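You operate a simulated robot arm through the tools that you are given. There is no shell and no other tool. Be economical: measure what you need, move in short steps, check, and stop when the job is done.

You are at the controls of a simulated robot arm. One attempt, no reset.

## Task
Crimp the blue lead's lug, plug it into the tester and test it.
Fine: set the crimper's dial to the lead's colour first; one stroke, fingers clear, lever back up; use the socket of its colour; the lamp ends green; leave the other lead.

It is judged by the outcome, as a careful person would: the job done as asked, and still so three seconds after it is handed in. It fails if anything else is knocked over, pushed out of place, dropped, spilled or broken.

## Robot
A 6-joint arm with a two-finger parallel gripper, fixed in place. Base frame: the origin is at the foot of the arm, x ahead of it, y to its left, z up; the work surface is at about z = 850. Lengths are in mm, angles in degrees, forces in N, time in s.
With the tool pointing down near the work surface it reaches from about 320 to 700 mm from the base axis. Its first joint turns from -166.0 to 166.0 degrees. Payload 4.1 kg.
Tool frame: the origin (TCP) lies between the finger pads and is the grasp point; the fingertips stand 23 mm ahead of it; z points along the fingers, y is the line along which they close. Largest opening 94 mm; finger width 38, thickness 10; the body of the gripper, 54 by 96 mm, starts 39 mm behind the TCP.
Orientation is told as [roll, pitch, yaw] about the base's x, y, z axes, in that order, counted from this pose: with the fingers straight down and closing along the base's y, the tool's x points along the base's -x, its y along +y and its z along -z.

## Interface
- The arm moves only by the tool arm_command. Its argument "increments" is one flat list of numbers, 6 for each row, row after row: the shift along the tool's x, y, z in units of 30 mm (1.0 is 30 mm), then the turn, a rotation vector about the tool's x, y, z in units of 5 degrees (1.0 is 5 degrees). In form: [x, y, z, ax, ay, az, x, y, z, ax, ay, az, ...]. A call has 1 to 20 rows; each row shifts and turns the commanded pose from where the row before left it, along the tool's axes as they then stand. "gripper" is the finger opening in cm, from 0 to 9.4, set as the call begins (left out, the last holds). A call with a number of a shift or a turn outside -1 to 1 is refused whole. A row lasts 0.2 s, in which the tool goes at most 50 mm and 8.6 degrees; a call with a longer step from one row to the next is refused whole, and so is a gripper value outside its range. A pose out of reach is approached as far as the arm can. The call stops where the force on the tool passes 50 N (or 10 N more than at its start, if that is more) or the arm is blocked; 0.2 s more then pass. Each finger travels about 45 mm/s and halts on what it meets, pressing with about 22 N; the grip force reading is that of the motor and also rises with nothing between the fingers. The clock runs only during rows and for 0.2 s after the last one: add rows that do not move to give the fingers time. It gives the time, the measured TCP pose, the force on the tool (base axes), the opening and the grip force at its end, in the units of the frame above (readings bear some noise), with the torque about the TCP (base axes, N m) and any sound that the robot's microphone picked up.
- Cameras (640 x 400 px; columns grow to the right, rows downward): "scene" is fixed at [219.3, -649.3, 1455.1]; the picture's right is [0.94, -0.35, 0.00], its down [-0.11, -0.30, -0.95] and it looks along [0.33, 0.89, -0.32] (base axes); focal length 333 px, centre (320, 200). "wrist" rides on the gripper at [86, 16, -74] in the tool frame; the picture's right is [-0.18, 0.98, 0.00], its down [-0.58, -0.11, -0.81] and it looks along [-0.79, -0.15, 0.59] (tool axes); focal length 243 px, centre (320, 200). There is no depth. A picture from a camera that has moved, and an enlarged one, comes with that camera's place and axes in the base frame and with its lens.
- get_image(camera): a new picture of that camera. No time passes.
- raise_lower(by): slides the trunk up (or, below 0, down) by that many mm; the arm rides with it, the base frame stays. It gives what a move gives, with no picture.
- enlarge(camera, box): a new picture of the part [left, top, right, bottom] of that camera's present view, enlarged. No time passes.
- finish_job(): hands the job in; it is judged then, once.

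Go step by step. Nothing tells you positions but the pictures and the camera data: compare them with the known pose of the tool, close in by small moves and look again before you grip or let go. The budget is 120 turns and 68 pictures, counting those below and the enlarged ones. Unless the task says otherwise, let go and move clear before handing in, and close with one line.

The tools are called as name(argument=value, ...) on one line, values as JSON. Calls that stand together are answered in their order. arm_command: Moves the arm, as the interface text tells. Its arguments: {"type":"object","properties":{"increments":{"type":"array","items":{"type":"number"}},"gripper":{"type":"number"}},"required":["increments"]} The other tools are called the same way: raise_lower (by) slides the trunk up or down; get_image (camera) takes a picture; enlarge (camera, box) takes an enlarged picture of a part of a camera's view; finish_job () hands the job in.

At the start:

```text
clock: 0.0
ee_pos: [324.7, 137.5, 1333.2]
ee_rot: [0.1, 0.1, 0.0]
force: [-0.1, -0.4, 0.0]
torque: [-0.01, 0.03, -0.02]
finger_gap: 94.3
grip_force: 0.2
trunk travel left (down, up): [-525.0, 65.0]
```

scene: 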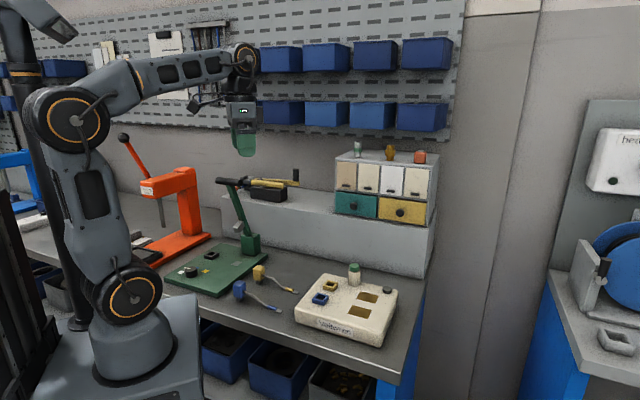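
wrist: 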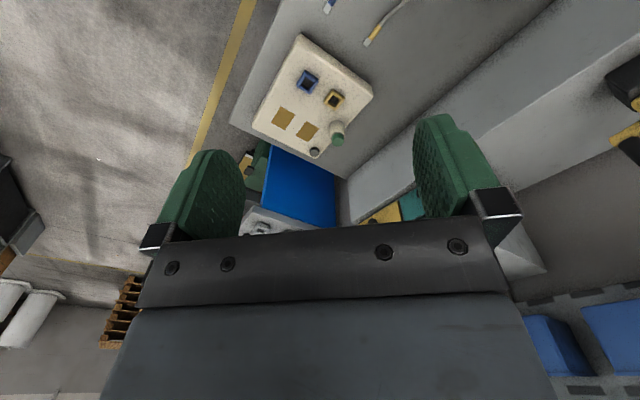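

I see a green crimper with a lever, two leads (blue, yellow) and a white tester with sockets and a lamp. I'll look closer first.

enlarge(camera="scene", box=[150, 160, 310, 310])

enlarge(camera="scene", box=[220, 250, 420, 360])

```text
2.67 times, centred on (230, 235) of scene
camera zoom: at [219.3, -649.3, 1455.1], right [0.94, -0.35, 0.0], down [-0.11, -0.3, -0.95], along [0.33, 0.89, -0.32], focal length 889 px, centre (560, 107)
```

zoom: 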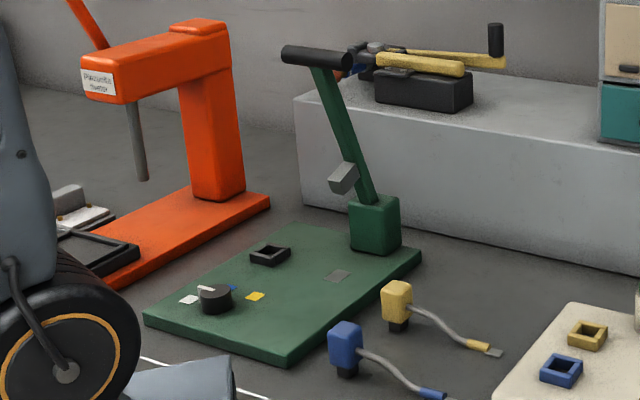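

```text
3.20 times, centred on (320, 305) of scene
camera zoom: at [219.3, -649.3, 1455.1], right [0.94, -0.35, 0.0], down [-0.11, -0.3, -0.95], along [0.33, 0.89, -0.32], focal length 1067 px, centre (320, -136)
```

zoom: 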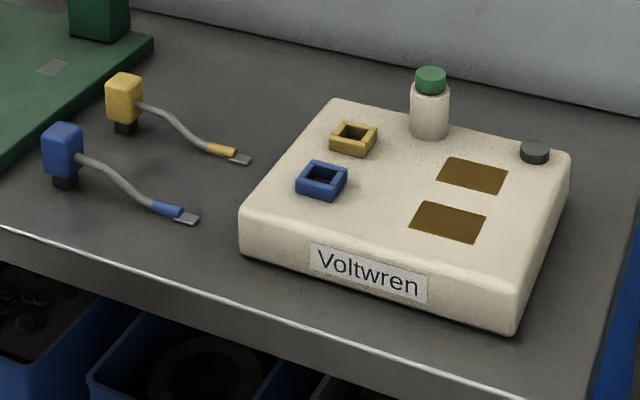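

enlarge(camera="scene", box=[184, 215, 264, 265])

enlarge(camera="scene", box=[224, 260, 304, 310])

enlarge(camera="scene", box=[204, 165, 284, 265])

enlarge(camera="scene", box=[290, 260, 402, 330])

```text
8.00 times, centred on (224, 240) of scene
camera zoom: at [219.3, -649.3, 1455.1], right [0.94, -0.35, 0.0], down [-0.11, -0.3, -0.95], along [0.33, 0.89, -0.32], focal length 2667 px, centre (1088, -120)
```

zoom: 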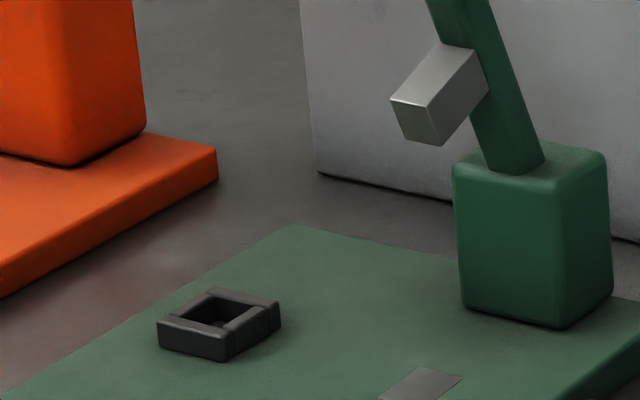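

```text
8.00 times, centred on (264, 285) of scene
camera zoom: at [219.3, -649.3, 1455.1], right [0.94, -0.35, 0.0], down [-0.11, -0.3, -0.95], along [0.33, 0.89, -0.32], focal length 2667 px, centre (768, -480)
```

zoom: 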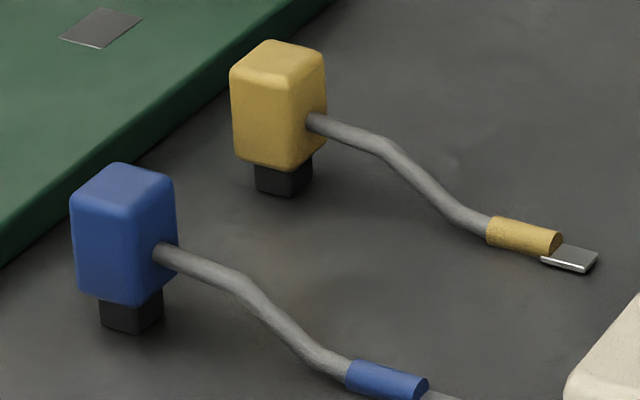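

```text
4.00 times, centred on (244, 215) of scene
camera zoom: at [219.3, -649.3, 1455.1], right [0.94, -0.35, 0.0], down [-0.11, -0.3, -0.95], along [0.33, 0.89, -0.32], focal length 1334 px, centre (624, 140)
```

zoom: 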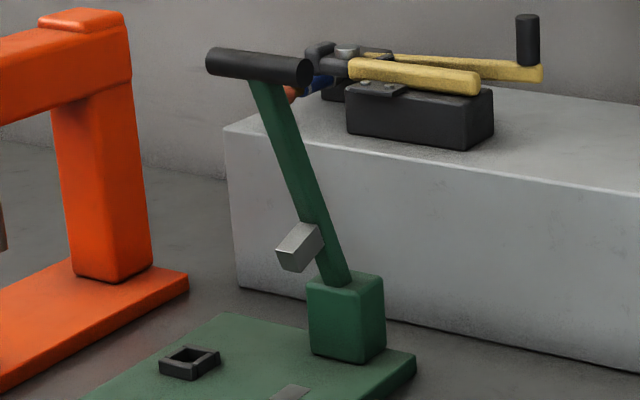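

```text
5.71 times, centred on (346, 295) of scene
camera zoom: at [219.3, -649.3, 1455.1], right [0.94, -0.35, 0.0], down [-0.11, -0.3, -0.95], along [0.33, 0.89, -0.32], focal length 1905 px, centre (171, -343)
```

zoom: 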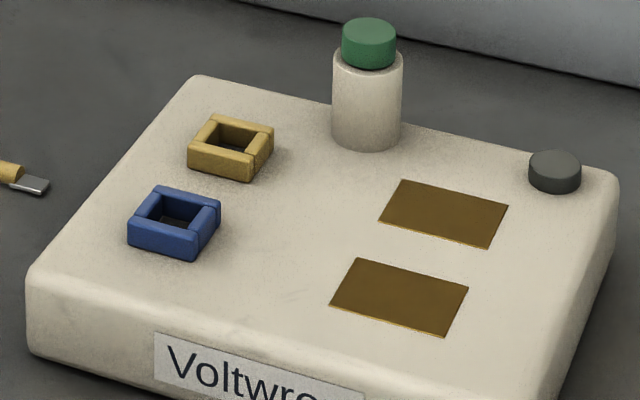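

enlarge(camera="scene", box=[166, 254, 222, 289])

```text
11.43 times, centred on (194, 272) of scene
camera zoom: at [219.3, -649.3, 1455.1], right [0.94, -0.35, 0.0], down [-0.11, -0.3, -0.95], along [0.33, 0.89, -0.32], focal length 3810 px, centre (1760, -617)
```

zoom: 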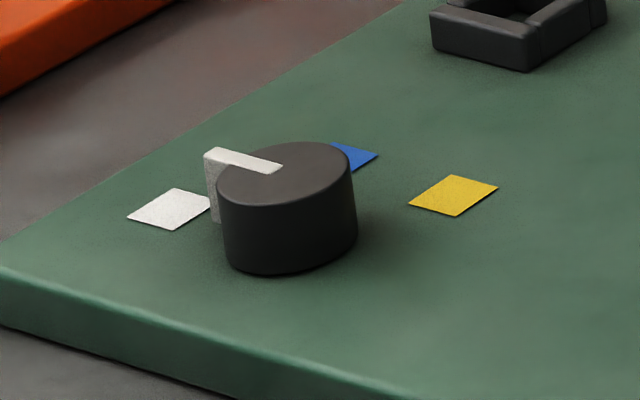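

The dial points at white (pointer about 136°), blue is about 60° clockwise from there, and the knob is near (158, 400). I move above it, then turn to yaw ≈136 so the fingers close across the pointer.

arm_command(increments=[0.557, 0.875, 0.777, 0, 0, 0, 0.557, 0.875, 0.777, 0, 0, 0, 0.557, 0.875, 0.777, 0, 0, 0, 0.557, 0.875, 0.777, 0, 0, 0, 0.557, 0.875, 0.777, 0, 0, 0, 0.557, 0.875, 0.777, 0, 0, 0, 0.557, 0.875, 0.777, 0, 0, 0, 0.557, 0.875, 0.777, 0, 0, 0, 0.557, 0.875, 0.777, 0, 0, 0, 0.557, 0.875, 0.777, 0, 0, 0, 0, 0, 0, 0, 0, -1, 0, 0, 0, 0, 0, -1, 0, 0, 0, 0, 0, -1, 0, 0, 0, 0, 0, -1, 0, 0, 0, 0, 0, -1, 0, 0, 0, 0, 0, -1, 0, 0, 0, 0, 0, -1, 0, 0, 0, 0, 0, -1, 0, 0, 0, 0, 0, -1, 0, 0, 0, 0, 0, -1], gripper=6.4)

```text
clock: 4.2
ee_pos: [158.9, 397.4, 1099.8]
ee_rot: [-0.1, 0.1, 50.1]
force: [-0.8, -0.4, -0.3]
torque: [0.01, 0.0, 0.0]
finger_gap: 64.2
grip_force: 0.0
trunk travel left (down, up): [-525.0, 65.0]
```

get_image(camera="wrist")

get_image(camera="scene")

```text
58 pictures are left
camera wrist: at [89.7, 343.2, 1174.7], right [-0.64, 0.77, 0.0], down [0.46, 0.38, 0.81], along [0.62, 0.51, -0.59], focal length 243 px, centre (320, 200)
```

wrist: 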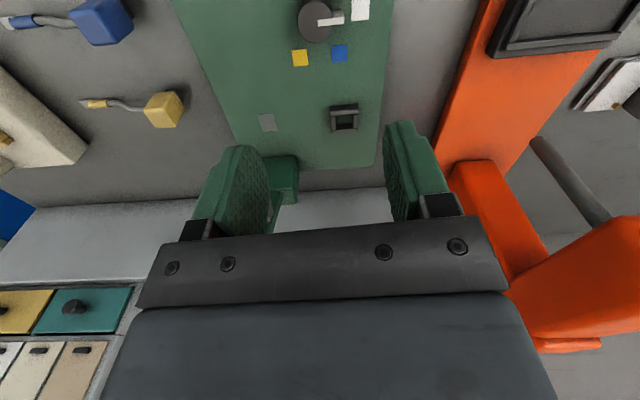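

```text
57 pictures are left
```

scene: 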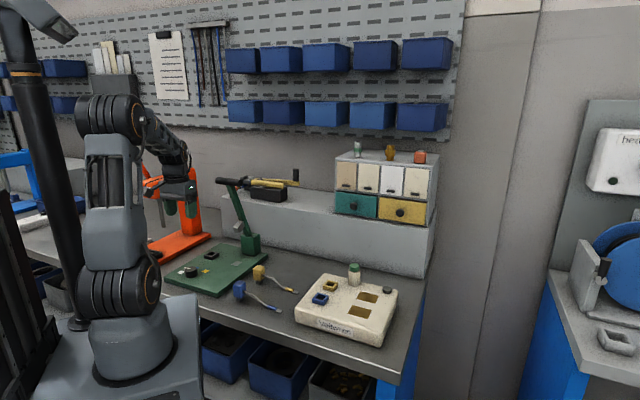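

Wrist measurements agree: knob near (160, 397). Turning on to yaw 136.

arm_command(increments=[0, 0, 0, 0, 0, -0.954, 0, 0, 0, 0, 0, -0.954, 0, 0, 0, 0, 0, -0.954, 0, 0, 0, 0, 0, -0.954, 0, 0, 0, 0, 0, -0.954, 0, 0, 0, 0, 0, -0.954, 0, 0, 0, 0, 0, -0.954, 0, 0, 0, 0, 0, -0.954, 0, 0, 0, 0, 0, -0.954, 0, 0, 0, 0, 0, -0.954, 0, 0, 0, 0, 0, -0.954, 0, 0, 0, 0, 0, -0.954, 0, 0, 0, 0, 0, -0.954, 0, 0, 0, 0, 0, -0.954, 0, 0, 0, 0, 0, -0.954, 0, 0, 0, 0, 0, -0.954, 0, 0, 0, 0, 0, -0.954, 0, 0, 0, 0, 0, -0.954])

```text
clock: 8.0
ee_pos: [158.0, 398.5, 1100.2]
ee_rot: [0.0, -0.1, 136.1]
force: [0.6, 0.5, -0.4]
torque: [-0.01, 0.01, 0.0]
finger_gap: 64.0
grip_force: 0.1
trunk travel left (down, up): [-525.0, 65.0]
```

arm_command(increments=[0, 0, 0.9, 0, 0, 0, 0, 0, 0.9, 0, 0, 0, 0, 0, 0.9, 0, 0, 0, 0, 0, 0.9, 0, 0, 0, 0, 0, 0.9, 0, 0, 0, 0, 0, 0.9, 0, 0, 0])

enlarge(camera="scene", box=[142, 220, 238, 280])

get_image(camera="wrist")

```text
clock: 9.4
ee_pos: [158.8, 400.0, 936.9]
ee_rot: [0.1, 0.0, 136.0]
force: [-0.4, 0.6, 0.0]
torque: [0.02, 0.01, -0.02]
finger_gap: 64.2
grip_force: 0.0
trunk travel left (down, up): [-525.0, 65.0]
```

```text
6.67 times, centred on (190, 250) of scene
camera zoom: at [219.3, -649.3, 1455.1], right [0.94, -0.35, 0.0], down [-0.11, -0.3, -0.95], along [0.33, 0.89, -0.32], focal length 2223 px, centre (1187, -133)
```

zoom: 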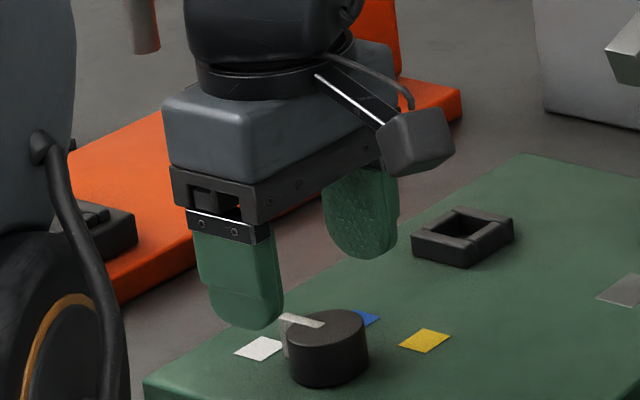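

```text
55 pictures are left
camera wrist: at [207.9, 328.7, 1011.6], right [-0.82, -0.58, 0.0], down [-0.34, 0.48, 0.81], along [-0.47, 0.66, -0.59], focal length 243 px, centre (320, 200)
```

wrist: 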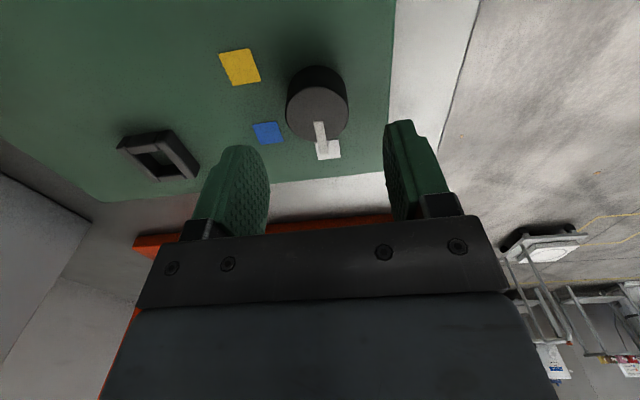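

arm_command(increments=[0.05, 0.01, 0.5, 0, 0, 0, 0.05, 0.02, 0.5, 0, 0, 0, 0, 0, 0.28, 0, 0, 0])

enlarge(camera="scene", box=[142, 230, 238, 290])

get_image(camera="wrist")

```text
clock: 10.2
ee_pos: [161.0, 398.3, 898.6]
ee_rot: [-0.1, 0.1, 135.8]
force: [-1.0, -0.4, -0.1]
torque: [0.04, 0.0, -0.01]
finger_gap: 64.1
grip_force: 0.0
trunk travel left (down, up): [-525.0, 65.0]
```

```text
6.67 times, centred on (190, 260) of scene
camera zoom: at [219.3, -649.3, 1455.1], right [0.94, -0.35, 0.0], down [-0.11, -0.3, -0.95], along [0.33, 0.89, -0.32], focal length 2223 px, centre (1187, -200)
```

zoom: 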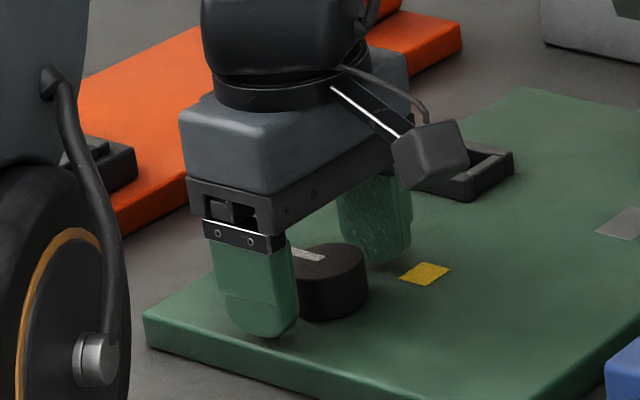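

```text
53 pictures are left
camera wrist: at [210.0, 326.0, 972.9], right [-0.82, -0.58, 0.0], down [-0.34, 0.48, 0.81], along [-0.47, 0.66, -0.59], focal length 243 px, centre (320, 200)
```

wrist: 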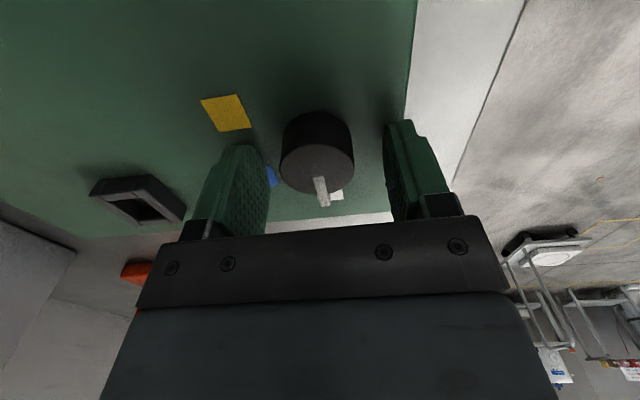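

arm_command(increments=[0.08, 0.03, 0, 0, 0, 0, 0, 0, 0, 0, 0, 0, 0, 0, 0, 0, 0, 0, 0, 0, 0, 0, 0, 0, 0, 0, 0, 0, 0, 0], gripper=3.4)

```text
clock: 11.4
ee_pos: [161.4, 394.4, 900.3]
ee_rot: [0.0, 0.0, 135.8]
force: [5.5, 4.6, 1.6]
torque: [0.12, 0.02, -0.01]
finger_gap: 37.4
grip_force: 3.8
trunk travel left (down, up): [-525.0, 65.0]
```

arm_command(increments=[0, 0, 0, 0, 0, 0, 0, 0, 0, 0, 0, 0.8, 0, 0, 0, 0, 0, 0.8, 0, 0, 0, 0, 0, 0.8, 0, 0, 0, 0, 0, 0.8, 0, 0, 0, 0, 0, 0.8, 0, 0, 0, 0, 0, 0.8, 0, 0, 0, 0, 0, 0.8, 0, 0, 0, 0, 0, 0.8, 0, 0, 0, 0, 0, 0.8, 0, 0, 0, 0, 0, 0.8, 0, 0, 0, 0, 0, 0.8, 0, 0, 0, 0, 0, 0.8, 0, 0, 0, 0, 0, 0.8, 0, 0, 0, 0, 0, 0.8, 0, 0, 0, 0, 0, 0.8], gripper=2.8)

get_image(camera="wrist")

```text
clock: 14.8
ee_pos: [162.6, 396.6, 899.4]
ee_rot: [0.1, -0.1, 75.9]
force: [19.4, 19.0, 1.2]
torque: [-0.07, -0.65, 0.01]
finger_gap: 33.9
grip_force: 44.6
trunk travel left (down, up): [-525.0, 65.0]
```

```text
52 pictures are left
camera wrist: at [124.9, 317.1, 973.6], right [-0.91, 0.42, 0.0], down [0.25, 0.54, 0.81], along [0.34, 0.73, -0.59], focal length 243 px, centre (320, 200)
```

wrist: 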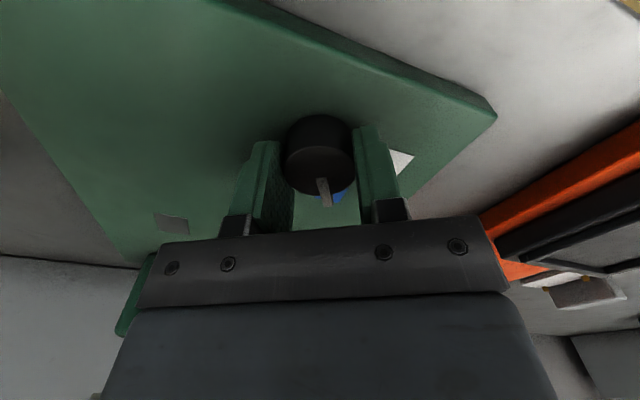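

arm_command(increments=[0, 0, 0, 0, 0, 0, 0, 0, 0, 0, 0, 0, 0, 0, 0, 0, 0, 0, 0, 0, -1, 0, 0, 0, 0, 0, -1, 0, 0, 0, 0, 0, -1, 0, 0, 0, 0, 0, -1, 0, 0, 0, 0, 0, -1, 0, 0, 0], gripper=6.4)

enlarge(camera="scene", box=[166, 254, 222, 289])

enlarge(camera="wrist", box=[240, 0, 400, 100])

```text
clock: 16.6
ee_pos: [161.5, 393.5, 1048.9]
ee_rot: [-0.1, 0.0, 75.9]
force: [-0.4, -0.6, -0.2]
torque: [-0.04, -0.01, 0.02]
finger_gap: 63.7
grip_force: 0.1
trunk travel left (down, up): [-525.0, 65.0]
```

```text
11.43 times, centred on (194, 272) of scene
camera zoom: at [219.3, -649.3, 1455.1], right [0.94, -0.35, 0.0], down [-0.11, -0.3, -0.95], along [0.33, 0.89, -0.32], focal length 3810 px, centre (1760, -617)
```

zoom: 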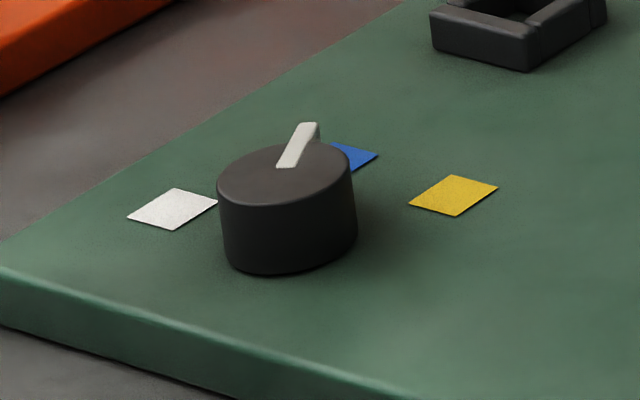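

```text
4.00 times, centred on (320, 50) of wrist
camera zoom: at [123.0, 314.4, 1124.9], right [-0.91, 0.42, 0.0], down [0.25, 0.54, 0.81], along [0.34, 0.73, -0.59], focal length 970 px, centre (320, 800)
```

zoom: 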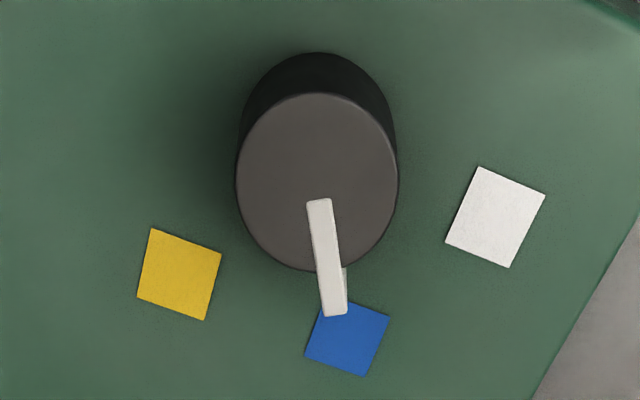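

The dial pointer now lines up with blue. Next I move over the blue lead's head and turn to yaw ≈ −44, so the fingers close across the wire direction.

arm_command(increments=[0.583, -0.777, 0, 0, 0, 0, 0.583, -0.777, 0, 0, 0, 0, 0.583, -0.777, 0, 0, 0, 0, 0.583, -0.777, 0, 0, 0, 0, 0.583, -0.777, 0, 0, 0, 0, 0.583, -0.777, 0, 0, 0, 0, 0.583, -0.777, 0, 0, 0, 0, 0, 0, 0, 0, 0, 1, 0, 0, 0, 0, 0, 1, 0, 0, 0, 0, 0, 1, 0, 0, 0, 0, 0, 1, 0, 0, 0, 0, 0, 1, 0, 0, 0, 0, 0, 1, 0, 0, 0, 0, 0, 1, 0, 0, 0, 0, 0, 1, 0, 0, 0, 0, 0, 1, 0, 0, 0, 0, 0, 1, 0, 0, 0, 0, 0, 1, 0, 0, 0, 0, 0, 1, 0, 0, 0, 0, 0, 1])

arm_command(increments=[0, 0, 0, 0, 0, 1, 0, 0, 0, 0, 0, 1, 0, 0, 0, 0, 0, 1, 0, 0, 0, 0, 0, 1, 0, 0, 0, 0, 0, 1, 0, 0, 0, 0, 0, 1, 0, 0, 0, 0, 0, 1, 0, 0, 0, 0, 0, 1, 0, 0, 0, 0, 0, 1, 0, 0, 0, 0, 0, 1, 0, 0, 0, 0, 0, 1])

get_image(camera="wrist")

```text
clock: 20.8
ee_pos: [288.8, 234.6, 1048.2]
ee_rot: [0.0, 0.0, 10.8]
force: [-0.3, -0.9, -0.1]
torque: [0.01, 0.0, 0.0]
finger_gap: 64.2
grip_force: 0.0
trunk travel left (down, up): [-525.0, 65.0]
```

```text
clock: 23.2
ee_pos: [289.3, 235.5, 1050.3]
ee_rot: [0.1, 0.0, -44.2]
force: [-0.2, 0.2, -0.2]
torque: [0.0, 0.0, 0.0]
finger_gap: 63.9
grip_force: 0.1
trunk travel left (down, up): [-525.0, 65.0]
```

```text
49 pictures are left
camera wrist: at [237.2, 308.2, 1124.1], right [0.82, 0.58, 0.0], down [0.34, -0.48, 0.81], along [0.46, -0.66, -0.59], focal length 243 px, centre (320, 200)
```

wrist: 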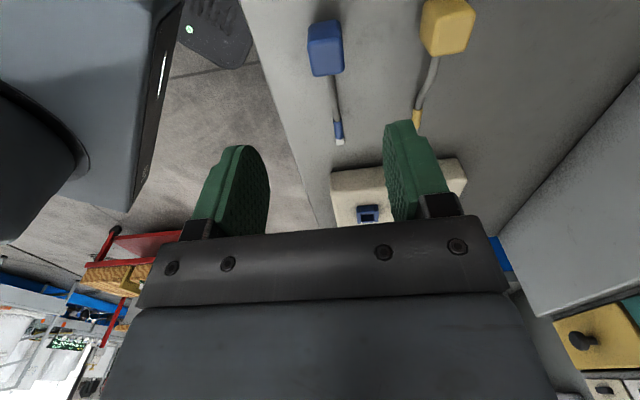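

enlarge(camera="wrist", box=[260, 0, 452, 150])

```text
2.67 times, centred on (356, 75) of wrist
camera zoom: at [237.2, 308.2, 1124.1], right [0.82, 0.58, 0.0], down [0.34, -0.48, 0.81], along [0.46, -0.66, -0.59], focal length 647 px, centre (224, 533)
```

zoom: 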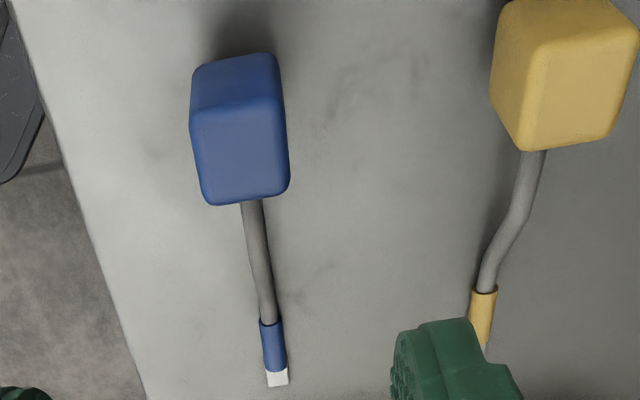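

arm_command(increments=[-0.12, 0.147, 0, 0, 0, 0.22, 0, 0, 0.9, 0, 0, 0, 0, 0, 0.9, 0, 0, 0, 0, 0, 0.9, 0, 0, 0, 0, 0, 0.8, 0, 0, 0])

get_image(camera="wrist")

enlarge(camera="scene", box=[200, 240, 296, 300])

```text
clock: 24.4
ee_pos: [295.2, 237.3, 943.9]
ee_rot: [0.0, 0.1, -45.2]
force: [0.1, -0.5, -0.9]
torque: [0.03, 0.02, -0.01]
finger_gap: 64.2
grip_force: 0.1
trunk travel left (down, up): [-525.0, 65.0]
```

```text
47 pictures are left
camera wrist: at [244.0, 311.4, 1018.2], right [0.83, 0.56, 0.0], down [0.33, -0.49, 0.81], along [0.45, -0.67, -0.59], focal length 243 px, centre (320, 200)
```

wrist: 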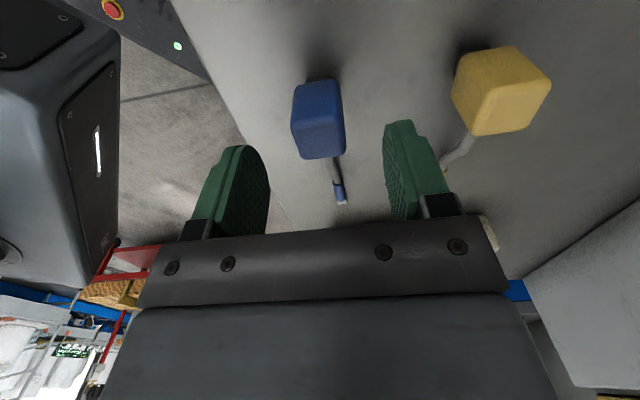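

```text
6.67 times, centred on (248, 270) of scene
camera zoom: at [219.3, -649.3, 1455.1], right [0.94, -0.35, 0.0], down [-0.11, -0.3, -0.95], along [0.33, 0.89, -0.32], focal length 2223 px, centre (800, -267)
```

zoom: 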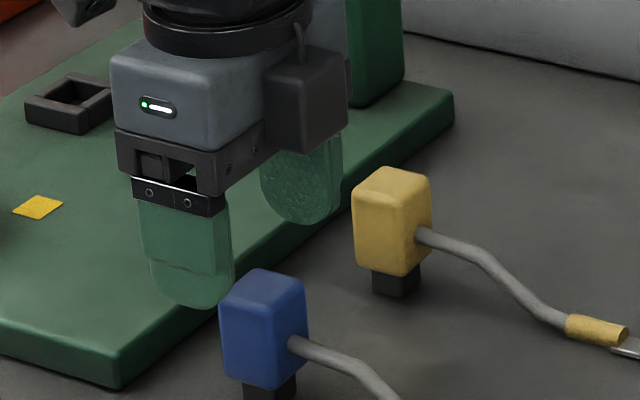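

arm_command(increments=[0, 0, 0.6, 0, 0, 0, 0, 0, 0.6, 0, 0, 0, 0, 0, 0.6, 0, 0, 0])

get_image(camera="wrist")

enlarge(camera="scene", box=[200, 250, 296, 310])

```text
clock: 25.2
ee_pos: [295.1, 236.5, 890.4]
ee_rot: [0.0, 0.1, -45.2]
force: [0.5, 0.6, -0.6]
torque: [-0.02, 0.01, -0.01]
finger_gap: 64.1
grip_force: 0.0
trunk travel left (down, up): [-525.0, 65.0]
```

```text
45 pictures are left
camera wrist: at [244.1, 310.4, 964.9], right [0.83, 0.56, 0.0], down [0.33, -0.49, 0.81], along [0.45, -0.67, -0.59], focal length 243 px, centre (320, 200)
```

wrist: 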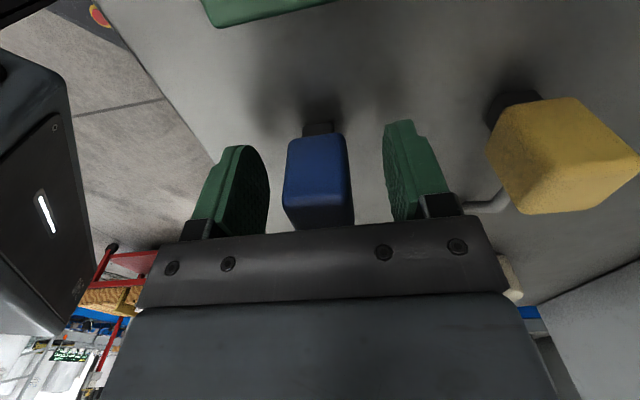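

```text
6.67 times, centred on (248, 280) of scene
camera zoom: at [219.3, -649.3, 1455.1], right [0.94, -0.35, 0.0], down [-0.11, -0.3, -0.95], along [0.33, 0.89, -0.32], focal length 2223 px, centre (800, -333)
```

zoom: 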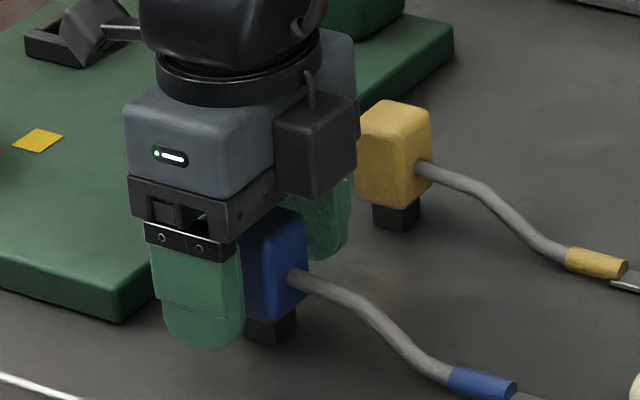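

arm_command(increments=[0, 0, 0, 0, 0, 0, 0, 0, 0, 0, 0, 0, 0, 0, 0, 0, 0, 0, 0, 0, 0, 0, 0, 0, 0, 0, 0, 0, 0, 0, 0, 0, 0, 0, 0, 0], gripper=2.0)

enlarge(camera="scene", box=[200, 250, 296, 310])

```text
clock: 26.6
ee_pos: [294.6, 237.1, 890.7]
ee_rot: [0.0, 0.0, -45.2]
force: [-0.2, -0.2, 0.4]
torque: [0.0, -0.01, -0.06]
finger_gap: 29.6
grip_force: 22.4
trunk travel left (down, up): [-525.0, 65.0]
```

```text
6.67 times, centred on (248, 280) of scene
camera zoom: at [219.3, -649.3, 1455.1], right [0.94, -0.35, 0.0], down [-0.11, -0.3, -0.95], along [0.33, 0.89, -0.32], focal length 2223 px, centre (800, -333)
```

zoom: 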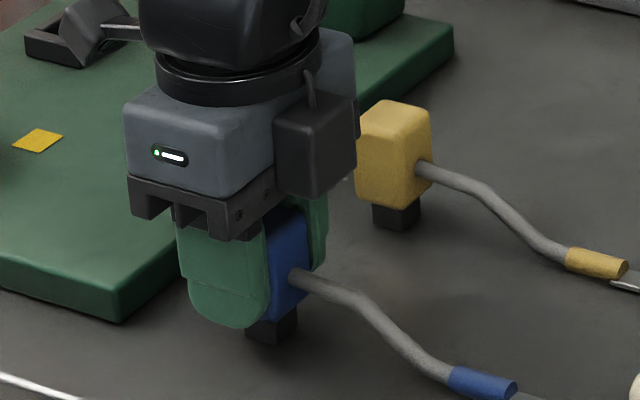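

The blue head is gripped (29.6 mm). I lift it, go round clear of the lever, and check the clearances near the nest.

arm_command(increments=[0, 0, -0.4, 0, 0, 0, 0, 0, -0.9, 0, 0, 0, 0, 0, -0.93, 0, 0, 0, 0, 0, -0.93, 0, 0, 0, 0.986, 0.109, 0, 0, 0, 0, 0.986, 0.109, 0, 0, 0, 0, 0.986, 0.109, 0, 0, 0, 0, 0.986, 0.109, 0, 0, 0, 0, 0.986, 0.109, 0, 0, 0, 0, 0.986, 0.109, 0, 0, 0, 0, 0.986, 0.109, 0, 0, 0, 0])

get_image(camera="scene")

get_image(camera="wrist")

```text
clock: 29.0
ee_pos: [166.3, 398.5, 984.6]
ee_rot: [0.1, 0.0, -45.3]
force: [0.1, -0.7, -0.4]
torque: [-0.02, 0.03, 0.03]
finger_gap: 29.5
grip_force: 22.0
trunk travel left (down, up): [-525.0, 65.0]
```

```text
42 pictures are left
```

scene: 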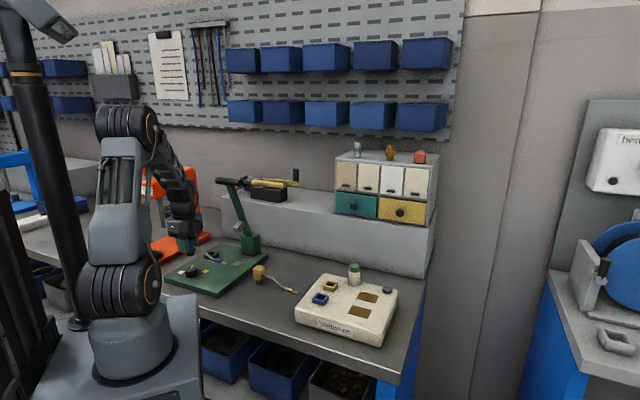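

```text
41 pictures are left
camera wrist: at [115.3, 472.2, 1059.3], right [0.83, 0.56, 0.0], down [0.33, -0.49, 0.81], along [0.45, -0.67, -0.59], focal length 243 px, centre (320, 200)
```

wrist: 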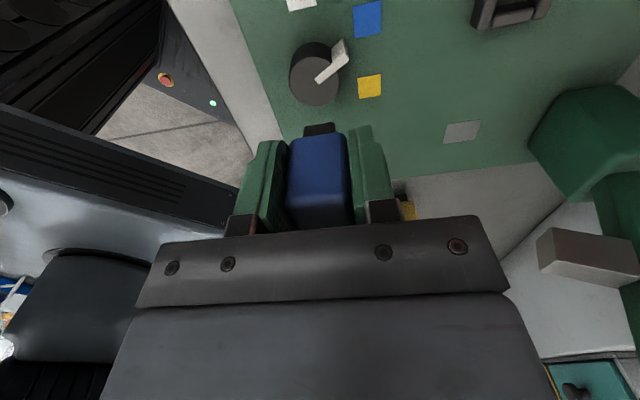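

enlarge(camera="scene", box=[140, 150, 300, 250])

```text
4.00 times, centred on (220, 200) of scene
camera zoom: at [219.3, -649.3, 1455.1], right [0.94, -0.35, 0.0], down [-0.11, -0.3, -0.95], along [0.33, 0.89, -0.32], focal length 1334 px, centre (720, 200)
```

zoom: 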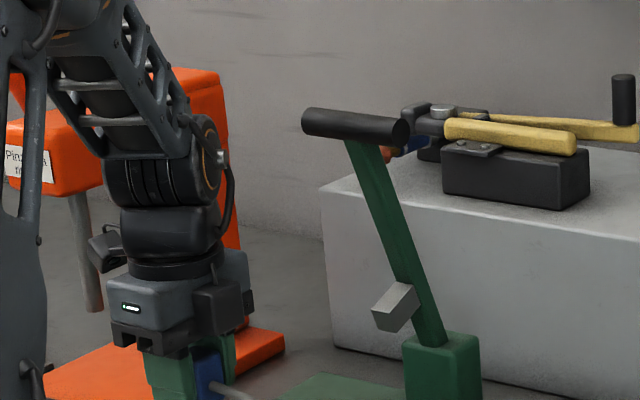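

arm_command(increments=[0.232, 0.932, 0, 0, 0, 0, 0.232, 0.932, 0, 0, 0, 0, 0.232, 0.932, 0, 0, 0, 0, 0.232, 0.932, 0, 0, 0, 0])

enlarge(camera="wrist", box=[240, 0, 480, 150])

enlarge(camera="scene", box=[170, 160, 282, 260])

```text
clock: 30.0
ee_pos: [224.2, 496.6, 985.2]
ee_rot: [-0.1, 0.0, -45.3]
force: [0.1, -0.2, -0.8]
torque: [-0.02, 0.0, 0.03]
finger_gap: 29.6
grip_force: 22.4
trunk travel left (down, up): [-525.0, 65.0]
```

```text
2.67 times, centred on (360, 75) of wrist
camera zoom: at [174.5, 570.5, 1059.4], right [0.83, 0.56, 0.0], down [0.33, -0.49, 0.81], along [0.45, -0.67, -0.59], focal length 647 px, centre (213, 533)
```

zoom: 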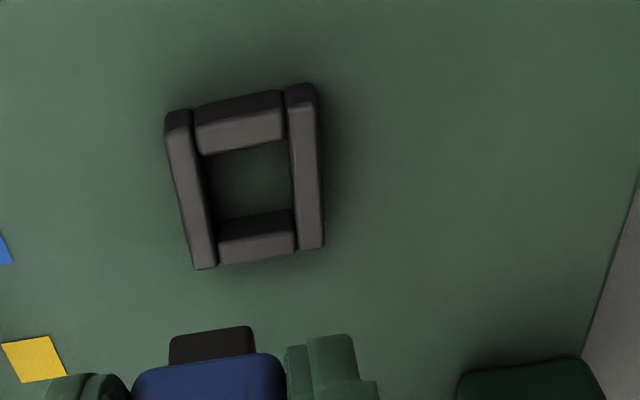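

```text
4.00 times, centred on (226, 210) of scene
camera zoom: at [219.3, -649.3, 1455.1], right [0.94, -0.35, 0.0], down [-0.11, -0.3, -0.95], along [0.33, 0.89, -0.32], focal length 1334 px, centre (696, 160)
```

zoom: 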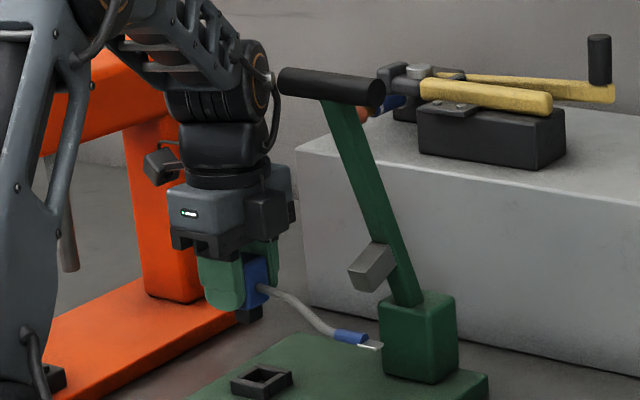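

Nest sits at about (230, 501) and turned near −46°. I align with it, lower to just above the rim and look again.

arm_command(increments=[-0.02, 0.25, 0, 0, 0, 0.16, 0, 0, 0.8, 0, 0, 0, 0, 0, 0.8, 0, 0, 0])

enlarge(camera="wrist", box=[240, 40, 400, 140])

enlarge(camera="scene", box=[196, 220, 276, 270])

```text
clock: 30.8
ee_pos: [230.3, 502.6, 936.0]
ee_rot: [0.0, 0.1, -46.0]
force: [-0.1, 0.2, -0.2]
torque: [0.01, 0.04, 0.0]
finger_gap: 29.5
grip_force: 21.4
trunk travel left (down, up): [-525.0, 65.0]
```

```text
4.00 times, centred on (320, 90) of wrist
camera zoom: at [180.4, 577.6, 1011.7], right [0.84, 0.55, 0.0], down [0.33, -0.49, 0.81], along [0.44, -0.67, -0.59], focal length 970 px, centre (320, 640)
```

zoom: 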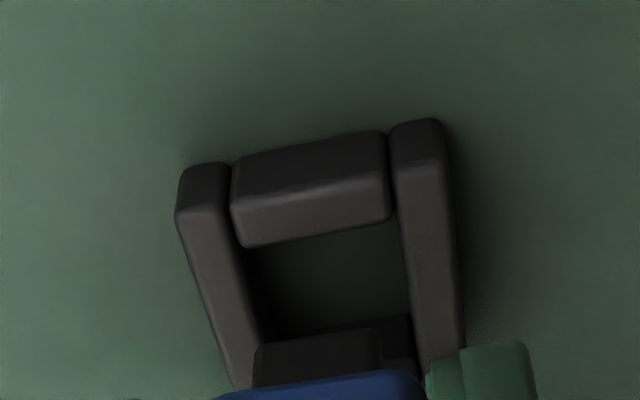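

```text
8.00 times, centred on (236, 245) of scene
camera zoom: at [219.3, -649.3, 1455.1], right [0.94, -0.35, 0.0], down [-0.11, -0.3, -0.95], along [0.33, 0.89, -0.32], focal length 2667 px, centre (992, -160)
```

zoom: 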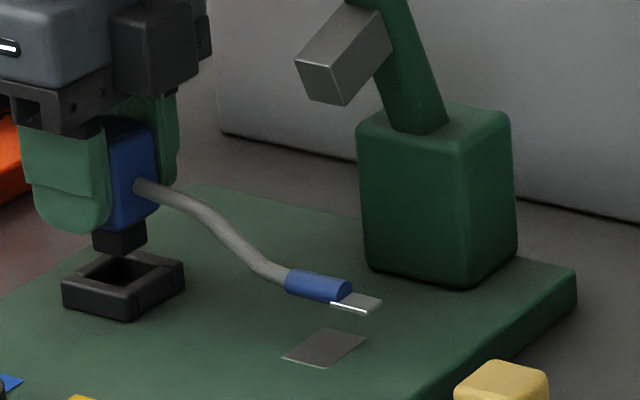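

arm_command(increments=[-0.03, 0.017, 0.3, 0, 0, 0, 0, 0, 0.3, 0, 0, 0, 0, 0, 0.15, 0, 0, 0])

enlarge(camera="scene", box=[196, 225, 276, 275])

```text
clock: 31.6
ee_pos: [229.9, 503.2, 914.3]
ee_rot: [0.0, 0.0, -45.9]
force: [-4.7, 5.0, 1.7]
torque: [0.2, 0.14, 0.06]
finger_gap: 29.7
grip_force: 22.0
trunk travel left (down, up): [-525.0, 65.0]
```

```text
8.00 times, centred on (236, 250) of scene
camera zoom: at [219.3, -649.3, 1455.1], right [0.94, -0.35, 0.0], down [-0.11, -0.3, -0.95], along [0.33, 0.89, -0.32], focal length 2667 px, centre (992, -200)
```

zoom: 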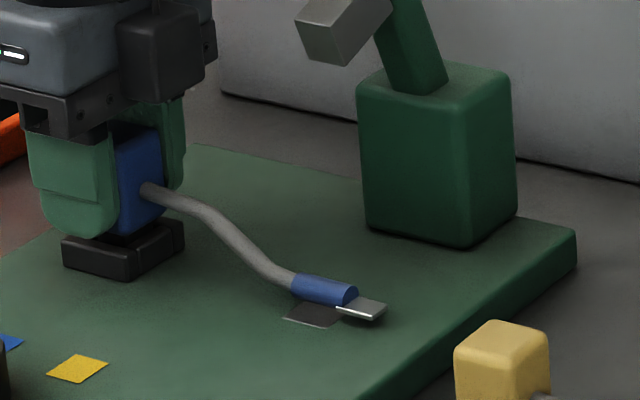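

The foot is entering the nest but rubs on the far wall; I shift back 2 mm and go down gently.

arm_command(increments=[0.07, 0, 0, 0, 0, 0, 0, 0, 0.08, 0, 0, 0, 0, 0, 0.08, 0, 0, 0])

```text
clock: 32.4
ee_pos: [230.1, 504.0, 910.3]
ee_rot: [0.0, 0.0, -46.0]
force: [-2.9, 3.8, 1.4]
torque: [-0.02, 0.01, 0.0]
finger_gap: 29.9
grip_force: 21.9
trunk travel left (down, up): [-525.0, 65.0]
```

arm_command(increments=[0.06, 0, 0.03, 0, 0, 0, 0, 0, 0.05, 0, 0, 0])

enlarge(camera="scene", box=[196, 225, 276, 275])

```text
clock: 33.0
ee_pos: [230.3, 504.7, 909.5]
ee_rot: [0.1, 0.1, -46.1]
force: [1.5, -2.8, 15.5]
torque: [-0.37, -0.26, 0.04]
finger_gap: 29.9
grip_force: 21.8
trunk travel left (down, up): [-525.0, 65.0]
```

```text
8.00 times, centred on (236, 250) of scene
camera zoom: at [219.3, -649.3, 1455.1], right [0.94, -0.35, 0.0], down [-0.11, -0.3, -0.95], along [0.33, 0.89, -0.32], focal length 2667 px, centre (992, -200)
```

zoom: 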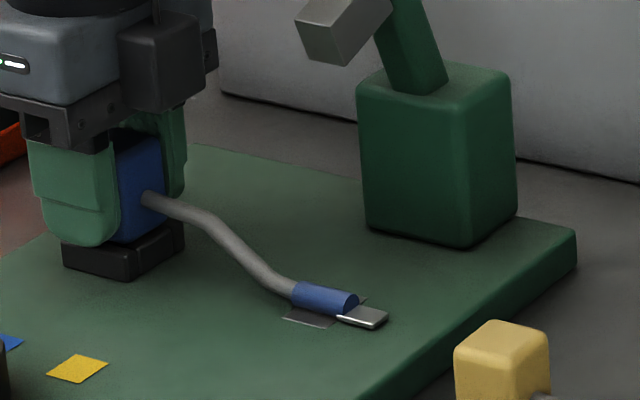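

arm_command(increments=[0, 0, 0, 0, 0, 0, 0, 0, 0, 0, 0, 0, 0, 0, 0, 0, 0, 0, 0, 0, -0.5, 0, 0, 0, 0, 0, -0.9, 0, 0, 0, 0, 0, -0.9, 0, 0, 0], gripper=5.4)

enlarge(camera="scene", box=[196, 225, 276, 275])

get_image(camera="wrist")

```text
clock: 34.4
ee_pos: [228.8, 505.4, 975.4]
ee_rot: [0.0, 0.1, -45.9]
force: [0.6, -0.4, -0.7]
torque: [0.01, 0.02, 0.04]
finger_gap: 54.0
grip_force: 0.0
trunk travel left (down, up): [-525.0, 65.0]
```

```text
8.00 times, centred on (236, 250) of scene
camera zoom: at [219.3, -649.3, 1455.1], right [0.94, -0.35, 0.0], down [-0.11, -0.3, -0.95], along [0.33, 0.89, -0.32], focal length 2667 px, centre (992, -200)
```

zoom: 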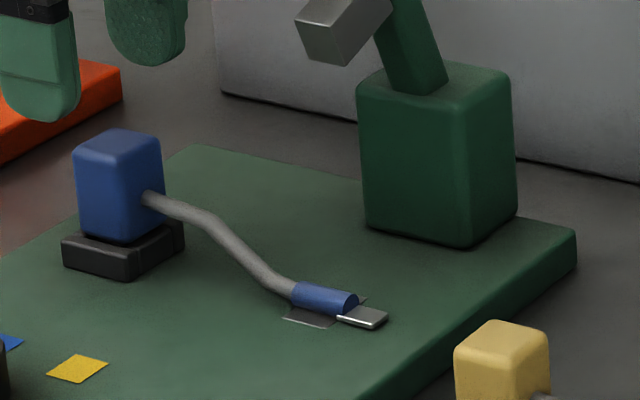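

```text
32 pictures are left
camera wrist: at [179.7, 579.4, 1051.3], right [0.84, 0.55, 0.0], down [0.33, -0.49, 0.81], along [0.44, -0.67, -0.59], focal length 243 px, centre (320, 200)
```

wrist: 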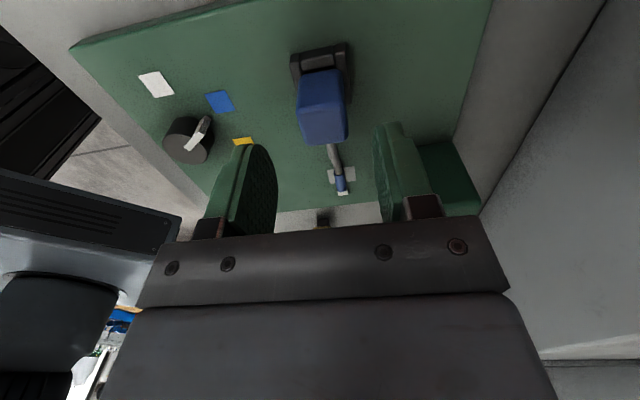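

The lead is seated in the nest with its sleeve on the anvil. I back off, rise, and go above the lever's handle on its near half for a look.

arm_command(increments=[0, -0.83, 0, 0, 0, 0, 0, -0.83, 0, 0, 0, 0, 0, -0.83, 0, 0, 0, 0, 0, -0.83, 0, 0, 0, 0, 0, 0, -0.925, 0, 0, 0, 0, 0, -0.925, 0, 0, 0, 0, 0, -0.925, 0, 0, 0, 0, 0, -0.925, 0, 0, 0, 0, 0, -0.925, 0, 0, 0, 0, 0, -0.925, 0, 0, 0, 0, 0, -0.925, 0, 0, 0, 0, 0, -0.925, 0, 0, 0, 0, 0, -0.925, 0, 0, 0, 0, 0, -0.925, 0, 0, 0, 0, 0, -0.925, 0, 0, 0, -0.956, 0.634, 0, 0, 0, 0, -0.956, 0.634, 0, 0, 0, 0, -0.956, 0.634, 0, 0, 0, 0, -0.956, 0.634, 0, 0, 0, 0, -0.956, 0.634, 0, 0, 0, 0])

get_image(camera="wrist")

enlarge(camera="scene", box=[180, 100, 340, 200])

```text
clock: 38.6
ee_pos: [325.7, 398.2, 1283.2]
ee_rot: [0.0, 0.1, -46.1]
force: [-0.3, -0.2, 0.5]
torque: [0.01, -0.01, -0.02]
finger_gap: 54.1
grip_force: 0.0
trunk travel left (down, up): [-525.0, 65.0]
```

```text
31 pictures are left
camera wrist: at [276.3, 473.2, 1358.2], right [0.83, 0.55, 0.0], down [0.33, -0.49, 0.81], along [0.44, -0.67, -0.59], focal length 243 px, centre (320, 200)
```

wrist: 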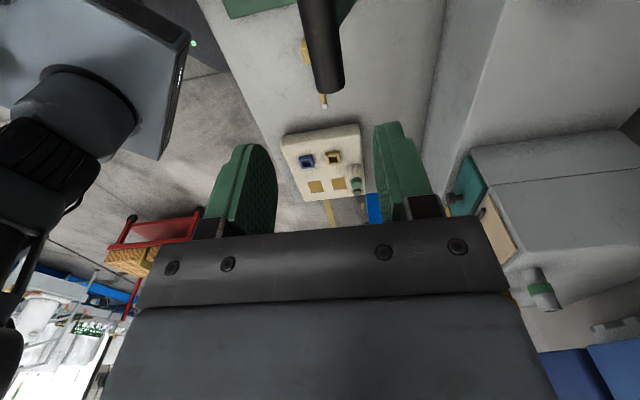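

```text
4.00 times, centred on (260, 150) of scene
camera zoom: at [219.3, -649.3, 1455.1], right [0.94, -0.35, 0.0], down [-0.11, -0.3, -0.95], along [0.33, 0.89, -0.32], focal length 1334 px, centre (560, 400)
```

zoom: 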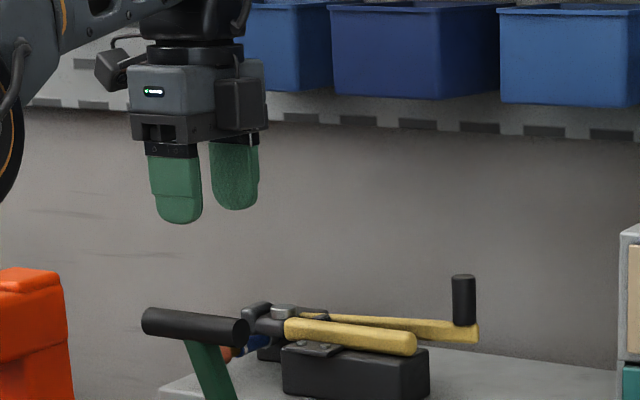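

arm_command(increments=[0.13, 0.22, 0, 0, 0, 0, 0, 0, 0.8, 0, 0, 0, 0, 0, 0.8, 0, 0, 0, 0, 0, 0.4, 0, 0, 0])

enlarge(camera="scene", box=[180, 130, 276, 190])

get_image(camera="wrist")

```text
clock: 39.6
ee_pos: [327.2, 406.4, 1221.6]
ee_rot: [0.0, 0.0, -46.0]
force: [0.2, -0.1, 1.3]
torque: [0.0, -0.01, 0.02]
finger_gap: 54.3
grip_force: 0.0
trunk travel left (down, up): [-525.0, 65.0]
```

```text
6.67 times, centred on (228, 160) of scene
camera zoom: at [219.3, -649.3, 1455.1], right [0.94, -0.35, 0.0], down [-0.11, -0.3, -0.95], along [0.33, 0.89, -0.32], focal length 2223 px, centre (933, 467)
```

zoom: 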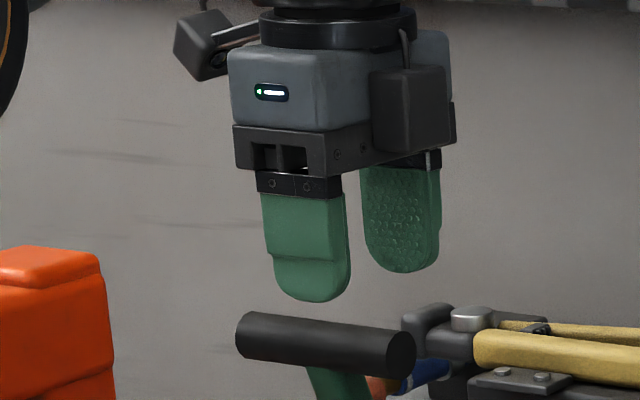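

```text
28 pictures are left
camera wrist: at [277.6, 480.7, 1297.0], right [0.84, 0.55, 0.0], down [0.33, -0.49, 0.81], along [0.44, -0.67, -0.59], focal length 243 px, centre (320, 200)
```

wrist: 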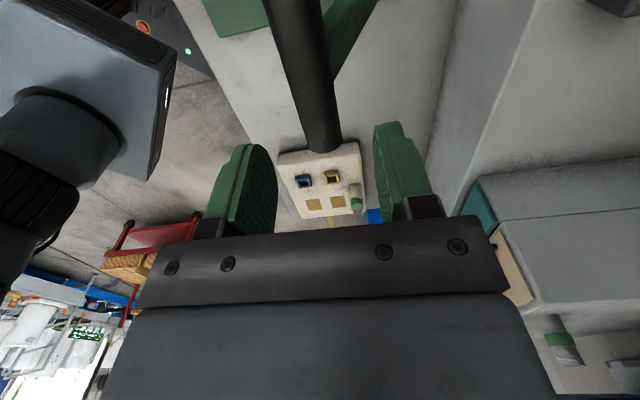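

arm_command(increments=[0, 0, 0.6, 0, 0, 0, 0, 0, 0.6, 0, 0, 0, 0, 0, 0.6, 0, 0, 0])

arm_command(increments=[0, 0, 0, 0, 0, 0, 0, 0, 0, 0, 0, 0, 0, 0, 0, 0, 0, 0, 0, 0, 0, 0, 0, 0], gripper=2.6)

enlarge(camera="scene", box=[180, 130, 276, 190])

```text
clock: 40.4
ee_pos: [325.1, 407.1, 1169.6]
ee_rot: [0.1, 0.0, -46.1]
force: [0.6, 0.5, -0.2]
torque: [-0.02, -0.02, -0.02]
finger_gap: 54.1
grip_force: 0.0
trunk travel left (down, up): [-525.0, 65.0]
```

```text
clock: 41.4
ee_pos: [326.0, 406.7, 1169.2]
ee_rot: [-0.1, 0.0, -46.0]
force: [2.6, 2.7, -3.1]
torque: [0.6, -0.79, 0.29]
finger_gap: 29.8
grip_force: 45.3
trunk travel left (down, up): [-525.0, 65.0]
```

```text
6.67 times, centred on (228, 160) of scene
camera zoom: at [219.3, -649.3, 1455.1], right [0.94, -0.35, 0.0], down [-0.11, -0.3, -0.95], along [0.33, 0.89, -0.32], focal length 2223 px, centre (933, 467)
```

zoom: 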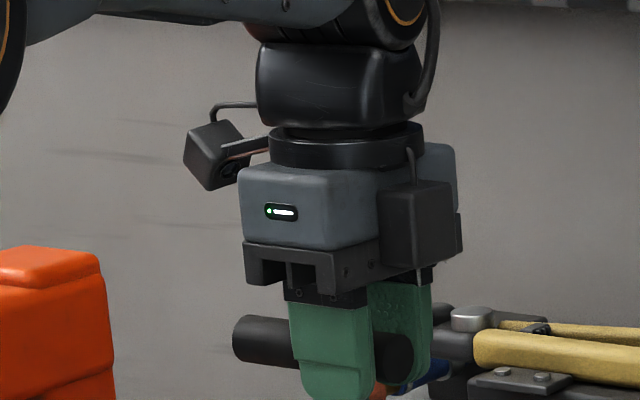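

The handle is gripped. I swing it along its arc in short stretches, watching the force.

arm_command(increments=[0, -0.36, 0.144, 0, 0, 0, 0, -0.36, 0.144, 0, 0, 0, 0, -0.347, 0.175, 0, 0, 0, 0, -0.347, 0.175, 0, 0, 0])

```text
clock: 42.4
ee_pos: [296.3, 375.4, 1150.3]
ee_rot: [0.1, 0.0, -46.0]
force: [1.2, -1.7, 14.6]
torque: [1.56, -0.74, 0.75]
finger_gap: 33.8
grip_force: 45.5
trunk travel left (down, up): [-525.0, 65.0]
```

arm_command(increments=[0, -0.33, 0.205, 0, 0, 0, 0, -0.33, 0.205, 0, 0, 0, 0, -0.312, 0.233, 0, 0, 0, 0, -0.312, 0.233, 0, 0, 0, 0, -0.29, 0.258, 0, 0, 0, 0, -0.29, 0.258, 0, 0, 0])

enlarge(camera="scene", box=[160, 140, 288, 220])

```text
clock: 43.8
ee_pos: [255.3, 335.4, 1109.3]
ee_rot: [0.0, 0.0, -45.9]
force: [-3.0, -8.1, 13.2]
torque: [0.93, -0.66, 0.8]
finger_gap: 36.7
grip_force: 44.9
trunk travel left (down, up): [-525.0, 65.0]
```

```text
5.00 times, centred on (224, 180) of scene
camera zoom: at [219.3, -649.3, 1455.1], right [0.94, -0.35, 0.0], down [-0.11, -0.3, -0.95], along [0.33, 0.89, -0.32], focal length 1667 px, centre (800, 300)
```

zoom: 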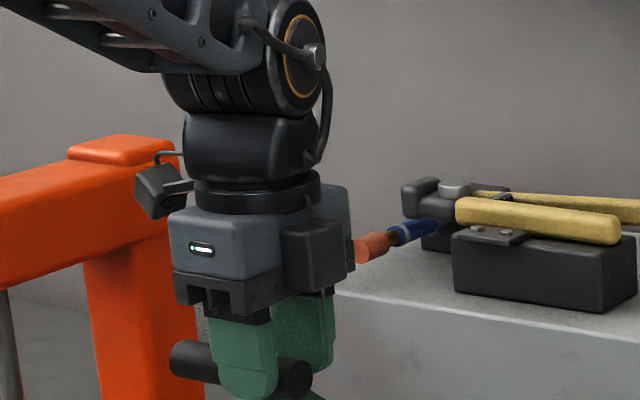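

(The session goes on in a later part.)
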